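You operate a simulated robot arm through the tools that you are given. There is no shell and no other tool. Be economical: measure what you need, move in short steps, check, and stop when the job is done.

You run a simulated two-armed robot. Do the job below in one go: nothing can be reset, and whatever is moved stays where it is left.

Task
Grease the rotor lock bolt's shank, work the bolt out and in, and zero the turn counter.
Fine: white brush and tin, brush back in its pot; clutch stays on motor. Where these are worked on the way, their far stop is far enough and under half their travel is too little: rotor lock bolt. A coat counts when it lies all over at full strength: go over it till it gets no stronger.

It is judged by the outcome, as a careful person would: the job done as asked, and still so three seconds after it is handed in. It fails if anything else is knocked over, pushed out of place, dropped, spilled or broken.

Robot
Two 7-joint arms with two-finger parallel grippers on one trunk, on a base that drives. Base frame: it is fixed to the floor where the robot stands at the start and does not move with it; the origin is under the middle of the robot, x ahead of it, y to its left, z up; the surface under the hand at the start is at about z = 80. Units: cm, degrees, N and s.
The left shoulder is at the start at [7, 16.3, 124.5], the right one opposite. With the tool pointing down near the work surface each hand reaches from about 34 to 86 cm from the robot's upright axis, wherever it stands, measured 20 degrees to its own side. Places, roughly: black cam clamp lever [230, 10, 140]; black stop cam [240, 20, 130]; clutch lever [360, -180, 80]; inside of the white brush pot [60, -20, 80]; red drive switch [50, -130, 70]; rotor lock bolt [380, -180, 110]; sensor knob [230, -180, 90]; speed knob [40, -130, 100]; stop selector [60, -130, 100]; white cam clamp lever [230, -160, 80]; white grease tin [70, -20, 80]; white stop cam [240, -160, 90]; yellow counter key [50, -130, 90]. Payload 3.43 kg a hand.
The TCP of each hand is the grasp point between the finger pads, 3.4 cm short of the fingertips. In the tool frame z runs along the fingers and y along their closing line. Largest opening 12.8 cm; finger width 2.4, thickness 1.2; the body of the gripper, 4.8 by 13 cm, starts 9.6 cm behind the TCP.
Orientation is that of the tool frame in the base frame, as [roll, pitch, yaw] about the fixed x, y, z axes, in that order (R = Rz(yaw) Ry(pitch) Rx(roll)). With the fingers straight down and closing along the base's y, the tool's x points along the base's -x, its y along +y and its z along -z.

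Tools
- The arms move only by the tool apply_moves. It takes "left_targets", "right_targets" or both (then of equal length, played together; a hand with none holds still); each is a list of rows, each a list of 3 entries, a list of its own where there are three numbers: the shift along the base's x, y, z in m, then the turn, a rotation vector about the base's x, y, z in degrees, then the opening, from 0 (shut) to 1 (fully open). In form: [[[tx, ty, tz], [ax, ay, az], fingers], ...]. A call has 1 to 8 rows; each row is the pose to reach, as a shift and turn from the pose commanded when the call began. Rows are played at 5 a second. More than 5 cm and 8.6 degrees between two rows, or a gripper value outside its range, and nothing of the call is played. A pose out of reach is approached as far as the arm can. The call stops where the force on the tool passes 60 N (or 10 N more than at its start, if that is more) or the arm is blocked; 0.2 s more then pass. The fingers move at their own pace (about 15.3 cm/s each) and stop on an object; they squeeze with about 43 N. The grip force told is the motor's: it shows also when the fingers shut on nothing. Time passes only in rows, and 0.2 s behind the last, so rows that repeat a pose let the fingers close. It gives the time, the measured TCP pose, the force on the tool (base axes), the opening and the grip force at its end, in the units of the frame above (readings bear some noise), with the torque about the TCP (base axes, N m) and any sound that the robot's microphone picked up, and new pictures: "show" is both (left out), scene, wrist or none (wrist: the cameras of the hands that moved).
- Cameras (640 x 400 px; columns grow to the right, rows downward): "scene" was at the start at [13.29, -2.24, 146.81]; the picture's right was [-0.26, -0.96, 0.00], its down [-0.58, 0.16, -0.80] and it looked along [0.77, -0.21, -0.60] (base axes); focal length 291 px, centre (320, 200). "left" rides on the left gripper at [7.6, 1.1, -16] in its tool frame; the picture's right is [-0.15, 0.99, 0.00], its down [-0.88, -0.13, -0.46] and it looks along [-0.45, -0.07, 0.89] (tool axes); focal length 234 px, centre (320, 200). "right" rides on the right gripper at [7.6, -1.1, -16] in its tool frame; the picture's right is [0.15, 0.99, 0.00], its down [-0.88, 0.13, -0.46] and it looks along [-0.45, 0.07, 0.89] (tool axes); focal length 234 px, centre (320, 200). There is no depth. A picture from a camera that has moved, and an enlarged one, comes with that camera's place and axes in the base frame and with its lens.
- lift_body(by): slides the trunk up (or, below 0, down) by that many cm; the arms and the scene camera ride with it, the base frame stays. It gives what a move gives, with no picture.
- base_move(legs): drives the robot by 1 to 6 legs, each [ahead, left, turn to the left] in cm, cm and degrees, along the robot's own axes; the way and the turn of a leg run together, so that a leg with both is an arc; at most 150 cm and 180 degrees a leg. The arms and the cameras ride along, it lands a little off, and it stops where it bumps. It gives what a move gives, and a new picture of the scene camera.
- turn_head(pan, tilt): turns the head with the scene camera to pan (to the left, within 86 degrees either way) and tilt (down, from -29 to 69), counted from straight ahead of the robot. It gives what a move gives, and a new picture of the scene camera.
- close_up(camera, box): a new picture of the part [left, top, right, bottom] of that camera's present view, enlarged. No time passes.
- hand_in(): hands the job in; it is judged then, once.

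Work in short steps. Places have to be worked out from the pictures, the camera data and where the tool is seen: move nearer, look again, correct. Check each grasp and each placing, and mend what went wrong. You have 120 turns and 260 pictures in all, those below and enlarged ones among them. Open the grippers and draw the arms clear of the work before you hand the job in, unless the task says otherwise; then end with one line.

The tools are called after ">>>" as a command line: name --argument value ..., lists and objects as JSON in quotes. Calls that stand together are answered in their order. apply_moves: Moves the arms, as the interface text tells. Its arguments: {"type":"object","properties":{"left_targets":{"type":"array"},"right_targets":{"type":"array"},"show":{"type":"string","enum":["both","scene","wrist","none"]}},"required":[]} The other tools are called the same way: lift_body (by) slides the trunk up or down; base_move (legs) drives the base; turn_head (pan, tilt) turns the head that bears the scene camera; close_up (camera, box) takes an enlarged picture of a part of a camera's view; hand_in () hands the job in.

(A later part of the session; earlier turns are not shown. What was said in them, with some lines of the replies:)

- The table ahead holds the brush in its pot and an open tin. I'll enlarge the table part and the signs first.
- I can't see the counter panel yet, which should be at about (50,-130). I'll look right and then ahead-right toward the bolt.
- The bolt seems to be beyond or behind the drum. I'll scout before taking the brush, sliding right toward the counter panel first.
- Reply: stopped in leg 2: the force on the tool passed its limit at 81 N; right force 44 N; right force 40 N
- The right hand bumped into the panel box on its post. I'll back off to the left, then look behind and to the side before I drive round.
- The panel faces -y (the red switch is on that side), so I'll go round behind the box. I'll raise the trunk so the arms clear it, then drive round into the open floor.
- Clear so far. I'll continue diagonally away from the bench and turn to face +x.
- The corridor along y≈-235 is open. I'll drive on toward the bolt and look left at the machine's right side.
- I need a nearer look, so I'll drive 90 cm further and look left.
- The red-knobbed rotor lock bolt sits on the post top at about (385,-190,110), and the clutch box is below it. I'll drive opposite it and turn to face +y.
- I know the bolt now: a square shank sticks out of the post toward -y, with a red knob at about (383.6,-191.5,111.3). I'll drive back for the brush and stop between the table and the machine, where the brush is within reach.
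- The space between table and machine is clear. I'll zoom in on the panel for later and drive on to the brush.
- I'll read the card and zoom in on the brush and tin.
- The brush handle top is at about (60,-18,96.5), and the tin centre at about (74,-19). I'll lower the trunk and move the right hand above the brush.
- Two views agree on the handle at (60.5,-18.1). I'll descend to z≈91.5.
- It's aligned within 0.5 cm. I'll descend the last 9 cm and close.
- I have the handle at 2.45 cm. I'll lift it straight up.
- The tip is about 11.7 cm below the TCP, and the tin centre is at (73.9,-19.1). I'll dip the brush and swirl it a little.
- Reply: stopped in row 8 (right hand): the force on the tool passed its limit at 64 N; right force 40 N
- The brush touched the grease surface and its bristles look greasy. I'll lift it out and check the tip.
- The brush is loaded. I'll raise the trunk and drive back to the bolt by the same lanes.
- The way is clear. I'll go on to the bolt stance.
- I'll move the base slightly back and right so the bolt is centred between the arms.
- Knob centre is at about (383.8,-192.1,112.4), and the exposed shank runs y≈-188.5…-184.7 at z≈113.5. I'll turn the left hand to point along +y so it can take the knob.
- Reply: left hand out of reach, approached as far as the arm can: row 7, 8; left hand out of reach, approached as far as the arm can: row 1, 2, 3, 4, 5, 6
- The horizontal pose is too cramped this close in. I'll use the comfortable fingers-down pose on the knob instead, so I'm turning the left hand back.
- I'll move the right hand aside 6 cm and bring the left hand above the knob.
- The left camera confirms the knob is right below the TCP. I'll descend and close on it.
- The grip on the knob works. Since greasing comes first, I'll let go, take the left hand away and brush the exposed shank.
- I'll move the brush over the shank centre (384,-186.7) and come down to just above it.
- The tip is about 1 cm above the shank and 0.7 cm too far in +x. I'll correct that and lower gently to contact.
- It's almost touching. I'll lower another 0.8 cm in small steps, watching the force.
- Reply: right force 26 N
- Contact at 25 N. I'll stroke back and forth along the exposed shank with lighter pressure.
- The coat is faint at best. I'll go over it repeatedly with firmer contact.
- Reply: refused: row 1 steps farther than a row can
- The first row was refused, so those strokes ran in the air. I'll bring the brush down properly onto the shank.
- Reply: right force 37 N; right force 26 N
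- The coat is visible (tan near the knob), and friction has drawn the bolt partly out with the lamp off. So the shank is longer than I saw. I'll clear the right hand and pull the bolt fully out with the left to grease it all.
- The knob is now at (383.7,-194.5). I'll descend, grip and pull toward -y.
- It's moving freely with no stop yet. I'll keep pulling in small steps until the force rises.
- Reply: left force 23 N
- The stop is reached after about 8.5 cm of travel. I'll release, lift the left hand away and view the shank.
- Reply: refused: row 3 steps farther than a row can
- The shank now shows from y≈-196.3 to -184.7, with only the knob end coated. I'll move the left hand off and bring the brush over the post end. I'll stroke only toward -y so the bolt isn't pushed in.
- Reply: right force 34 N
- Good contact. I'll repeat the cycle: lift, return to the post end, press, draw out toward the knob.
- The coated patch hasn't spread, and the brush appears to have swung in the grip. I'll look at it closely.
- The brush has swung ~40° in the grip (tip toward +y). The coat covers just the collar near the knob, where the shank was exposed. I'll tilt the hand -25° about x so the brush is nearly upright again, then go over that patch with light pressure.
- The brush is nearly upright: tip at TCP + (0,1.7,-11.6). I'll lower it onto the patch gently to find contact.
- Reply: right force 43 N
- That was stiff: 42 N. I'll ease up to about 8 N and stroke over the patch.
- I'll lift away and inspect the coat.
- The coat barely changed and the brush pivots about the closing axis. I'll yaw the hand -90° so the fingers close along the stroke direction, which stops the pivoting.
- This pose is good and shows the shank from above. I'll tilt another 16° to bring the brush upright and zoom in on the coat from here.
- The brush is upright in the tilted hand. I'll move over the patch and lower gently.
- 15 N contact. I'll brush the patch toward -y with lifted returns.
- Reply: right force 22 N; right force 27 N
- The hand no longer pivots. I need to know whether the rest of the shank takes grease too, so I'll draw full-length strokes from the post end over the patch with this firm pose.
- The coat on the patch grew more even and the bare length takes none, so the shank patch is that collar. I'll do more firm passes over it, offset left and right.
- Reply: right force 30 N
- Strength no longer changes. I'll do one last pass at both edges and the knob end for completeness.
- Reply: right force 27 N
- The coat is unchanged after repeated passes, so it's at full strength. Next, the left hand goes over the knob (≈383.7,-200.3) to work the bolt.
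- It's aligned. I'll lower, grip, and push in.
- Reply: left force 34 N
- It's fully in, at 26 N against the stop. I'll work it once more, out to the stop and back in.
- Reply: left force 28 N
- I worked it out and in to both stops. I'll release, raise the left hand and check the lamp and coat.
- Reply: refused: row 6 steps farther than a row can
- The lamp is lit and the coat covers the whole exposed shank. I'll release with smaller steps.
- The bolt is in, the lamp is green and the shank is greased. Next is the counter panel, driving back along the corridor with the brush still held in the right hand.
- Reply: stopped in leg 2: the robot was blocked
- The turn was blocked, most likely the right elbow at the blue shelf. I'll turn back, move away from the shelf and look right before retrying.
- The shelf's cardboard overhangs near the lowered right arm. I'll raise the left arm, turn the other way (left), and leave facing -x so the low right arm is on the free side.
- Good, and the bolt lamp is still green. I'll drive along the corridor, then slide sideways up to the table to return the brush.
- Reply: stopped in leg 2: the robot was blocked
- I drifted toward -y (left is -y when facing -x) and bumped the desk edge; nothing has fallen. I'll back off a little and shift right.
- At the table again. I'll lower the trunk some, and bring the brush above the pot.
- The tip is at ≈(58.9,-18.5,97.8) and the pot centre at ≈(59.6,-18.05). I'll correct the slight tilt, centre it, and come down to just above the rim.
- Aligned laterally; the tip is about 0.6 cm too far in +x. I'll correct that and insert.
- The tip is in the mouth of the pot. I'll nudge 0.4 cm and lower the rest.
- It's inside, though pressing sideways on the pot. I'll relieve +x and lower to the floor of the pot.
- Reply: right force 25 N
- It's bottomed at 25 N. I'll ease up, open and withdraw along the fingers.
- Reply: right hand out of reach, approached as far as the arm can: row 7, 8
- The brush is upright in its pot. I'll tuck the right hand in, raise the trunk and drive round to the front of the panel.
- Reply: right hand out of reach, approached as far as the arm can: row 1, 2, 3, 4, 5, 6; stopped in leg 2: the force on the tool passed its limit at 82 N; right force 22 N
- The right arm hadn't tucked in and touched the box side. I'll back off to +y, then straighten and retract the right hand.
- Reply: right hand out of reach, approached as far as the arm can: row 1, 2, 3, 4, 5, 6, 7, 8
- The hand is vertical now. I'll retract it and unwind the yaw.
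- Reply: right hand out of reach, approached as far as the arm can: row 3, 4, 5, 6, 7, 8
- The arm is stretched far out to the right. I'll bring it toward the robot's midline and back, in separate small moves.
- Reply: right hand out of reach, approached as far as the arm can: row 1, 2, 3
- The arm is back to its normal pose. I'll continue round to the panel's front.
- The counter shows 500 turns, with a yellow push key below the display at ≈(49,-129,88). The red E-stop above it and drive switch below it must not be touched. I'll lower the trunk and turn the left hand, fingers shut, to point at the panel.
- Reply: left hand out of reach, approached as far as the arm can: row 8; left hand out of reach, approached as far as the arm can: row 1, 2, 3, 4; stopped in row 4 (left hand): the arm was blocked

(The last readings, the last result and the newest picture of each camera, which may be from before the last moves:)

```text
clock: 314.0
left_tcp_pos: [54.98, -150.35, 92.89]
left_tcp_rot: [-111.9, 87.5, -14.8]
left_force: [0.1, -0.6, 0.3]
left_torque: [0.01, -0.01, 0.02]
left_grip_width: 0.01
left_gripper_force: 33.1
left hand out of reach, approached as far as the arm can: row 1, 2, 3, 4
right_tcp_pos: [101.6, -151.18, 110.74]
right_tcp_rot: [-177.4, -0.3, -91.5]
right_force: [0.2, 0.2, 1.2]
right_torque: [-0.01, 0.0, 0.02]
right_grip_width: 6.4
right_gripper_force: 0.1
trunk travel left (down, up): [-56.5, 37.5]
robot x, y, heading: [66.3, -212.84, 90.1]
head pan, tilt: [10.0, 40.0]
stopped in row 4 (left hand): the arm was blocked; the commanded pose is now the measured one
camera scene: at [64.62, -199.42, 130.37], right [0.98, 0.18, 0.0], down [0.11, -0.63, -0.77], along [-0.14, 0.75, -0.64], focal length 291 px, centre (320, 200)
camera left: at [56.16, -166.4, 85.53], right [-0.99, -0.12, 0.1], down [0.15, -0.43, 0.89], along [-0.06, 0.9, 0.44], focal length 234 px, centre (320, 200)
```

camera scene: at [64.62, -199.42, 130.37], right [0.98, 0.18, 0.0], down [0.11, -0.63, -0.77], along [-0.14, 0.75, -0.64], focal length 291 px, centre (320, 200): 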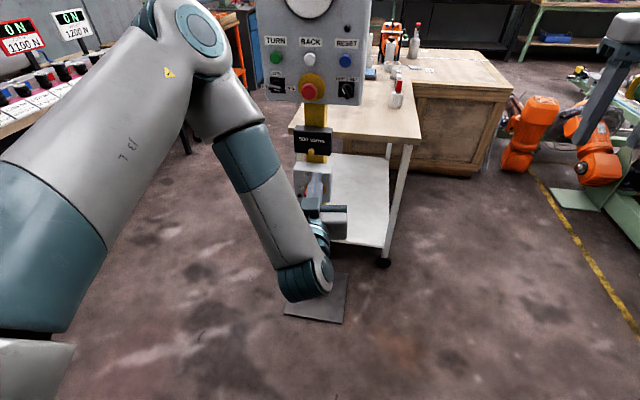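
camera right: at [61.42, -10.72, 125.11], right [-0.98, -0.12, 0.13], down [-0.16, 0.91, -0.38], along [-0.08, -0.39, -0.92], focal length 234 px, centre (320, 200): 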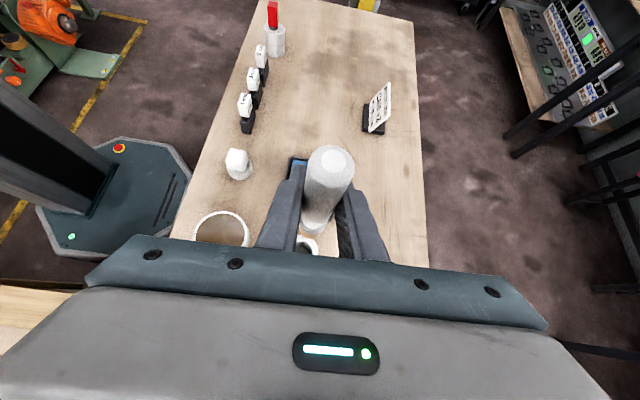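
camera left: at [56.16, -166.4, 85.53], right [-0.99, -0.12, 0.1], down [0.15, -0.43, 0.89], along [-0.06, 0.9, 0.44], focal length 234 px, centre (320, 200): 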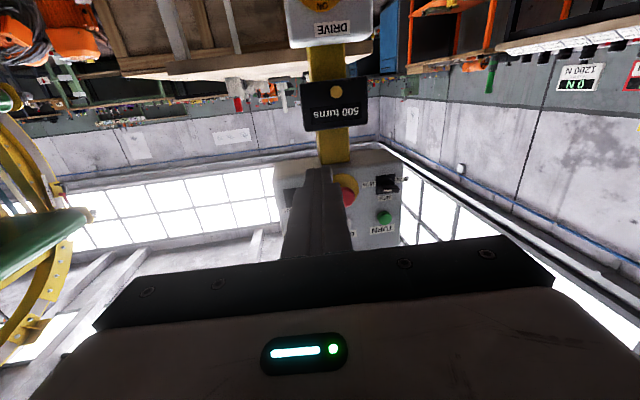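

The hand now points at the panel (axis ≈ +y). The key is at ≈(49.2,-128.5,87). I'll move the hand down and left, then forward to a few cm short of it.

>>> apply_moves --left_targets '[[[-0.02, 0.01, -0.02], [0, 0, 0], 0], [[-0.04, 0.02, -0.04], [0, 0, 0], 0], [[-0.054, 0.04, -0.057], [0, 0, 0], 0], [[-0.054, 0.075, -0.057], [0, 0, 0], 0], [[-0.054, 0.11, -0.057], [0, 0, 0], 0], [[-0.054, 0.11, -0.057], [0, 0, 0], 0]]' --show "both"

```text
clock: 315.4
left_tcp_pos: [55.39, -139.91, 90.68]
left_tcp_rot: [-137.3, 86.5, -37.9]
left_force: [-0.4, -0.3, -0.1]
left_torque: [-0.02, 0.0, 0.0]
left_grip_width: 0.0
left_gripper_force: 32.9
left hand out of reach, approached as far as the arm can: row 1, 2, 3, 4, 5, 6
right_tcp_pos: [101.53, -151.27, 110.86]
right_tcp_rot: [-177.3, -0.1, -91.5]
right_force: [0.3, -0.2, 0.1]
right_torque: [0.02, 0.01, 0.03]
right_grip_width: 6.38
right_gripper_force: 0.0
trunk travel left (down, up): [-56.5, 37.5]
robot x, y, heading: [65.96, -212.47, 90.0]
head pan, tilt: [10.0, 40.0]
camera scene: at [64.56, -199.52, 130.38], right [0.98, 0.18, 0.0], down [0.11, -0.63, -0.77], along [-0.14, 0.75, -0.64], focal length 291 px, centre (320, 200)
camera left: at [57.22, -156.1, 83.65], right [-0.98, -0.16, 0.11], down [0.16, -0.4, 0.9], along [-0.1, 0.9, 0.41], focal length 234 px, centre (320, 200)
```

scene: 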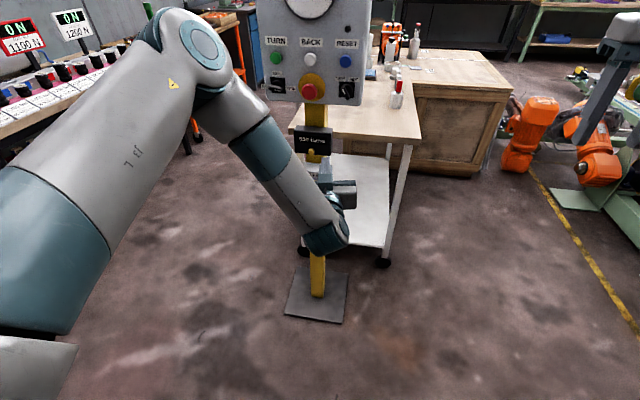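
left: 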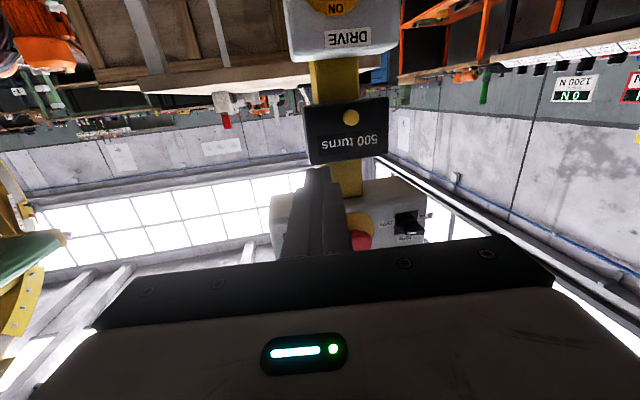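

The arm's wrist limits it here, but the finger points straight at the panel with its tip at ≈(54.8,-136.6,90.5). I'll use the trunk (down 3.8) and base (left 5.3) for the alignment.

>>> lift_body --by -3.8

>>> base_move --legs '[[0, 5.3, 0]]'

>>> close_up --camera "left" --box '[200, 40, 440, 260]'

>>> close_up --camera "scene" --box '[280, 90, 380, 230]'

```text
clock: 316.3
left_tcp_pos: [55.27, -139.89, 86.77]
left_tcp_rot: [-136.7, 86.6, -37.2]
left_force: [-0.3, -1.1, 0.1]
left_torque: [-0.01, -0.01, 0.02]
left_grip_width: 0.0
left_gripper_force: 33.0
right_tcp_pos: [101.57, -151.36, 107.03]
right_tcp_rot: [-177.3, 0.0, -91.4]
right_force: [0.0, -0.7, 0.8]
right_torque: [-0.01, 0.03, 0.0]
right_grip_width: 6.36
right_gripper_force: 0.0
trunk travel left (down, up): [-52.7, 41.3]
robot x, y, heading: [66.13, -212.97, 90.5]
head pan, tilt: [10.0, 40.0]
```

```text
clock: 317.2
left_tcp_pos: [49.88, -139.97, 86.77]
left_tcp_rot: [-136.6, 86.6, -37.1]
left_force: [0.3, 0.2, -0.2]
left_torque: [-0.01, 0.0, -0.02]
left_grip_width: 0.02
left_gripper_force: 32.8
right_tcp_pos: [96.3, -151.34, 107.11]
right_tcp_rot: [-177.2, -0.1, -91.4]
right_force: [-0.2, -0.3, 0.5]
right_torque: [-0.02, -0.01, 0.02]
right_grip_width: 6.39
right_gripper_force: 0.2
trunk travel left (down, up): [-52.7, 41.3]
robot x, y, heading: [61.38, -212.62, 90.5]
head pan, tilt: [10.0, 40.0]
camera scene: at [59.21, -199.52, 126.57], right [0.98, 0.18, 0.0], down [0.12, -0.63, -0.77], along [-0.14, 0.75, -0.64], focal length 291 px, centre (320, 200)
```

scene: 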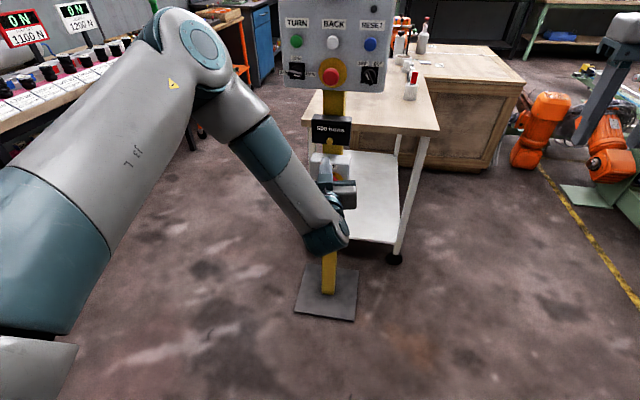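

```text
1.82 times, centred on (320, 150) of left
camera zoom: at [51.91, -156.13, 79.83], right [-0.98, -0.16, 0.11], down [0.16, -0.4, 0.9], along [-0.1, 0.9, 0.41], focal length 426 px, centre (320, 291)
```

zoom: 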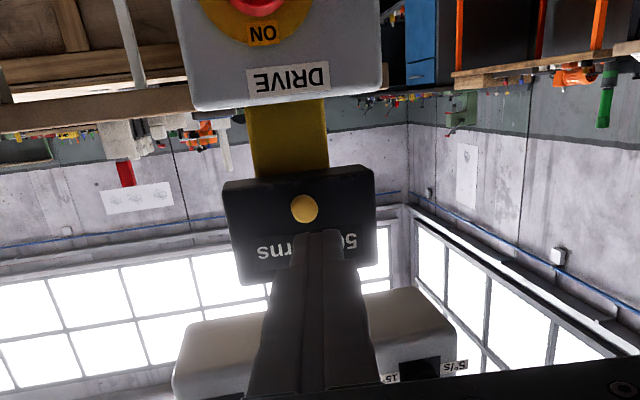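

```text
2.86 times, centred on (330, 160) of scene
camera zoom: at [59.21, -199.52, 126.57], right [0.98, 0.18, 0.0], down [0.12, -0.63, -0.77], along [-0.14, 0.75, -0.64], focal length 831 px, centre (291, 314)
```

zoom: 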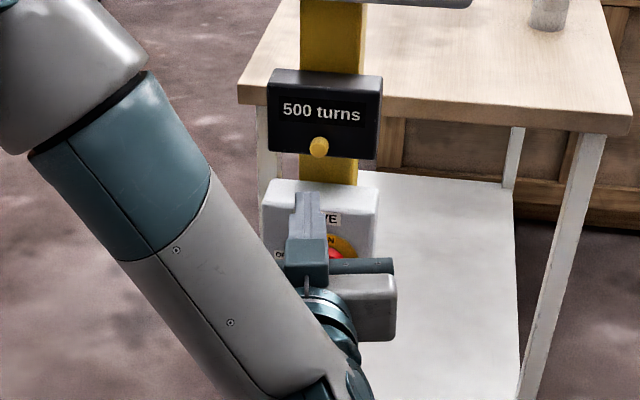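

The finger tip is lined up with the key within ~0.4 cm. I'll drive ahead most of the remaining ~9 cm.

>>> base_move --legs '[[7.5, 0, 0]]'

>>> close_up --camera "left" --box '[200, 40, 440, 260]'

>>> close_up --camera "scene" --box '[290, 80, 390, 200]'

```text
clock: 318.2
left_tcp_pos: [50.0, -132.51, 86.69]
left_tcp_rot: [-138.0, 86.5, -38.5]
left_force: [0.9, -0.4, -0.7]
left_torque: [0.02, -0.02, 0.03]
left_grip_width: 0.0
left_gripper_force: 32.6
right_tcp_pos: [96.25, -143.83, 107.08]
right_tcp_rot: [-177.2, -0.2, -91.4]
right_force: [-0.4, 0.1, 0.6]
right_torque: [0.02, -0.01, 0.03]
right_grip_width: 6.42
right_gripper_force: 0.1
trunk travel left (down, up): [-52.7, 41.3]
robot x, y, heading: [60.51, -205.7, 90.1]
head pan, tilt: [10.0, 40.0]
camera scene: at [59.27, -192.01, 126.56], right [0.98, 0.18, 0.0], down [0.11, -0.63, -0.77], along [-0.14, 0.75, -0.64], focal length 291 px, centre (320, 200)
```

scene: 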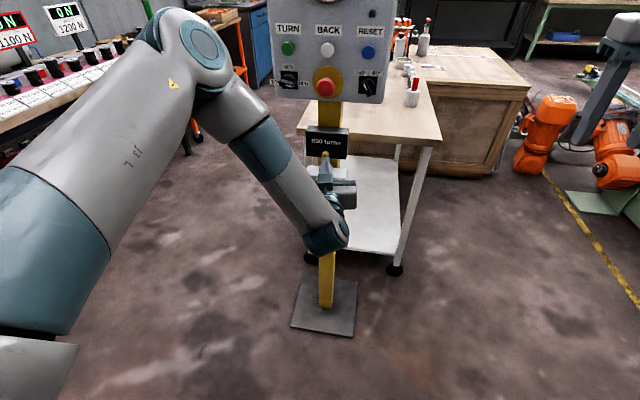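

```text
1.82 times, centred on (320, 150) of left
camera zoom: at [51.93, -148.68, 79.78], right [-0.98, -0.16, 0.11], down [0.16, -0.39, 0.9], along [-0.1, 0.91, 0.41], focal length 426 px, centre (320, 291)
```

zoom: 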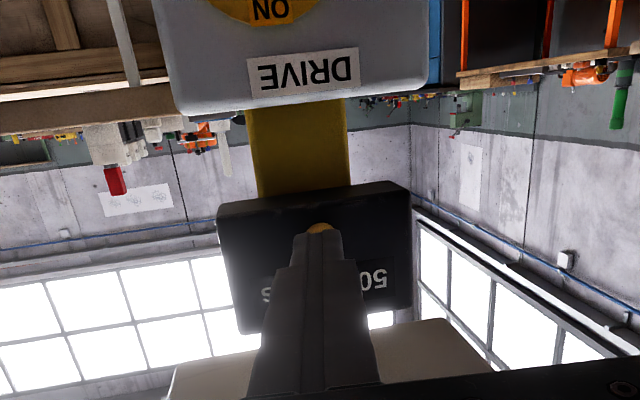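

```text
3.33 times, centred on (340, 140) of scene
camera zoom: at [59.27, -192.01, 126.56], right [0.98, 0.18, 0.0], down [0.11, -0.63, -0.77], along [-0.14, 0.75, -0.64], focal length 970 px, centre (253, 400)
```

zoom: 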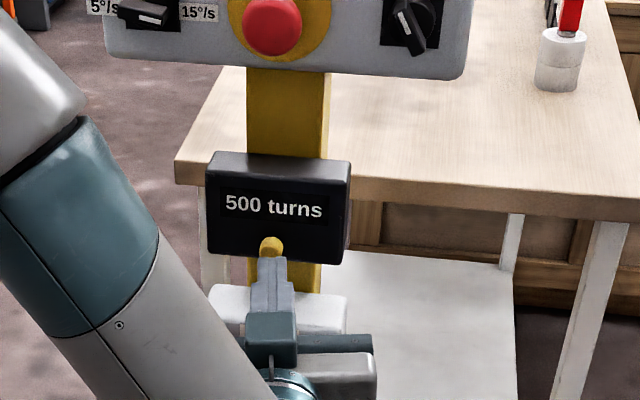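

Well aligned, with the tip just short of the key. I'll press forward in small arm steps, watching the force.

>>> apply_moves --left_targets '[[[0, 0.006, 0], [0, 0, 0], 0], [[0, 0.012, 0], [0, 0, 0], 0], [[0, 0.016, 0], [0, 0, 0], 0], [[0, 0.02, 0], [0, 0, 0], 0], [[0, 0.024, 0], [0, 0, 0], 0]]' --show "none"

>>> close_up --camera "scene" --box '[290, 80, 390, 200]'

>>> close_up --camera "left" --box '[200, 40, 440, 260]'

```text
clock: 319.4
left_tcp_pos: [50.11, -130.44, 86.83]
left_tcp_rot: [-139.6, 86.4, -39.9]
left_force: [-2.0, -19.7, -1.5]
left_torque: [-0.01, -0.11, 0.12]
left_grip_width: 0.01
left_gripper_force: 33.0
right_tcp_pos: [96.32, -144.08, 107.06]
right_tcp_rot: [-177.3, -0.1, -91.4]
right_force: [-0.5, -0.6, 0.0]
right_torque: [0.02, 0.0, 0.0]
right_grip_width: 6.41
right_gripper_force: 0.0
trunk travel left (down, up): [-52.7, 41.3]
robot x, y, heading: [60.75, -206.15, 90.3]
head pan, tilt: [10.0, 40.0]
heard: click
```

```text
3.33 times, centred on (340, 140) of scene
camera zoom: at [59.24, -192.39, 126.59], right [0.98, 0.18, 0.0], down [0.11, -0.63, -0.77], along [-0.14, 0.75, -0.64], focal length 970 px, centre (253, 400)
```

zoom: 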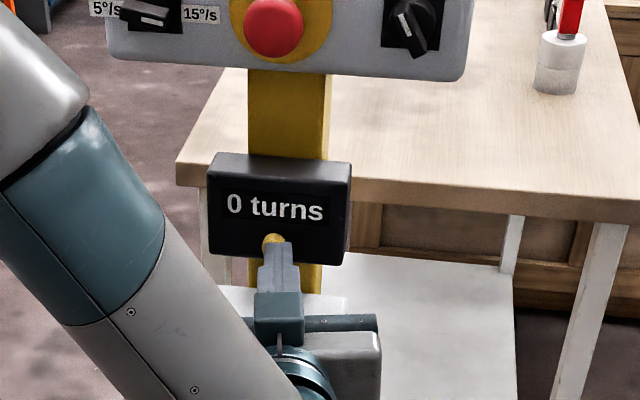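

```text
1.82 times, centred on (320, 150) of left
camera zoom: at [52.02, -146.63, 79.95], right [-0.98, -0.16, 0.11], down [0.16, -0.39, 0.91], along [-0.1, 0.91, 0.41], focal length 426 px, centre (320, 291)
```

zoom: 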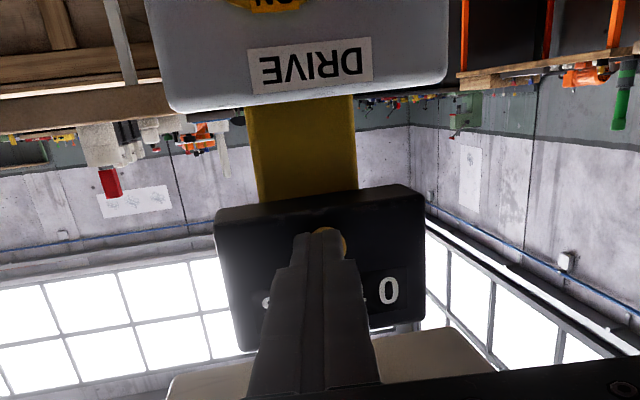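

A click, and the counter reads 0 turns. I'll back straight away with the base.

>>> base_move --legs '[[-30, 0, 0]]'

>>> apply_moves --left_targets '[[[0, 0, 0], [0, 0, 0], 0.5], [[0, 0, 0], [0, 0, 0], 1], [[0, 0, 0], [0, 0, 0], 1]]' --right_targets '[[[0, 0, 0], [0, 0, 0], 0.7], [[0, 0, 0], [0, 0, 0], 1], [[0, 0, 0], [0, 0, 0], 1]]' --show "scene"

>>> turn_head --pan -10 --tilt 20

```text
clock: 321.5
left_tcp_pos: [50.26, -160.48, 86.84]
left_tcp_rot: [-138.4, 86.5, -38.8]
left_force: [-0.8, -0.5, 0.2]
left_torque: [-0.01, -0.01, 0.01]
left_grip_width: 0.02
left_gripper_force: 33.0
right_tcp_pos: [96.57, -174.18, 107.09]
right_tcp_rot: [-177.3, 0.0, -91.4]
right_force: [-0.4, -0.4, -0.2]
right_torque: [0.02, 0.0, 0.03]
right_grip_width: 6.38
right_gripper_force: 0.0
trunk travel left (down, up): [-52.7, 41.3]
robot x, y, heading: [61.08, -235.95, 90.3]
head pan, tilt: [10.0, 40.0]
camera scene: at [59.42, -222.49, 126.58], right [0.98, 0.18, 0.0], down [0.11, -0.63, -0.77], along [-0.14, 0.75, -0.64], focal length 291 px, centre (320, 200)
```

scene: 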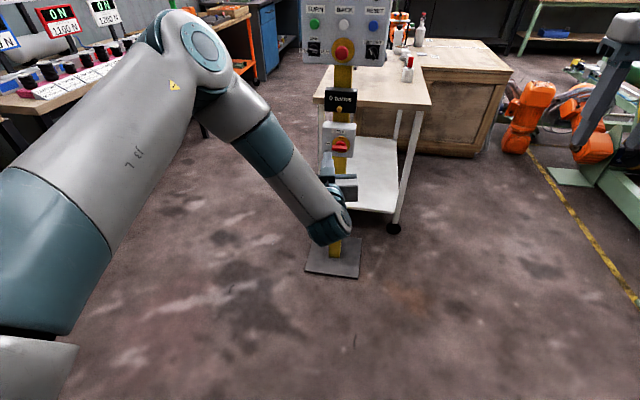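

```text
clock: 322.3
left_tcp_pos: [50.31, -160.58, 86.79]
left_tcp_rot: [-138.9, 86.6, -39.1]
left_force: [0.1, 0.0, 0.2]
left_torque: [-0.01, 0.03, -0.02]
left_grip_width: 12.83
left_gripper_force: 0.0
right_tcp_pos: [96.4, -174.19, 107.04]
right_tcp_rot: [-177.3, -0.1, -91.5]
right_force: [0.9, 0.3, 0.2]
right_torque: [0.01, 0.01, 0.01]
right_grip_width: 12.82
right_gripper_force: 0.0
trunk travel left (down, up): [-52.7, 41.3]
robot x, y, heading: [60.76, -236.11, 90.3]
head pan, tilt: [10.0, 40.0]
camera scene: at [59.42, -222.4, 126.57], right [0.98, 0.18, 0.0], down [0.11, -0.63, -0.77], along [-0.14, 0.75, -0.64], focal length 291 px, centre (320, 200)
```

scene: 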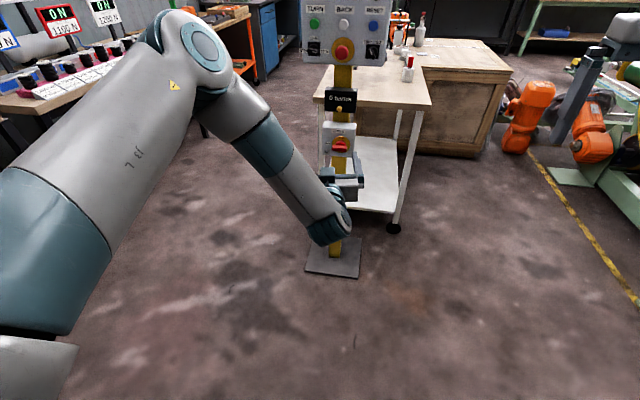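

```text
clock: 323.1
left_tcp_pos: [50.26, -160.46, 86.91]
left_tcp_rot: [-138.7, 86.6, -38.9]
left_force: [0.0, -0.8, -0.6]
left_torque: [0.01, -0.01, -0.02]
left_grip_width: 12.8
left_gripper_force: 0.1
right_tcp_pos: [96.51, -174.2, 106.98]
right_tcp_rot: [-177.2, -0.1, -91.5]
right_force: [0.0, 0.3, -0.2]
right_torque: [-0.01, 0.03, -0.02]
right_grip_width: 12.78
right_gripper_force: 0.0
trunk travel left (down, up): [-52.7, 41.3]
robot x, y, heading: [61.26, -235.83, 90.1]
head pan, tilt: [-10.0, 20.0]
camera scene: at [62.5, -221.61, 129.71], right [0.99, -0.17, 0.0], down [-0.06, -0.34, -0.94], along [0.16, 0.93, -0.34], focal length 291 px, centre (320, 200)
```

scene: 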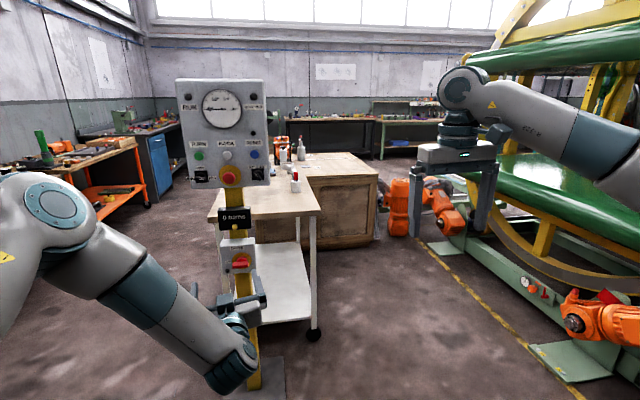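

The counter still reads 0, both grippers are open and clear, and nothing is disturbed. I'm handing in.

>>> hand_in

```text
The job is handed in.
```

I greased the rotor lock bolt's shank, worked the bolt out and back in with its lamp green, zeroed the turn counter, put the white brush back in its pot and left the clutch untouched; the coat was judged full strength by eye. The right hand bumped the side of the panel box twice, the right arm touched the blue shelf or its cardboard, and the base bumped the desk edge; nothing fell and nothing looked moved.
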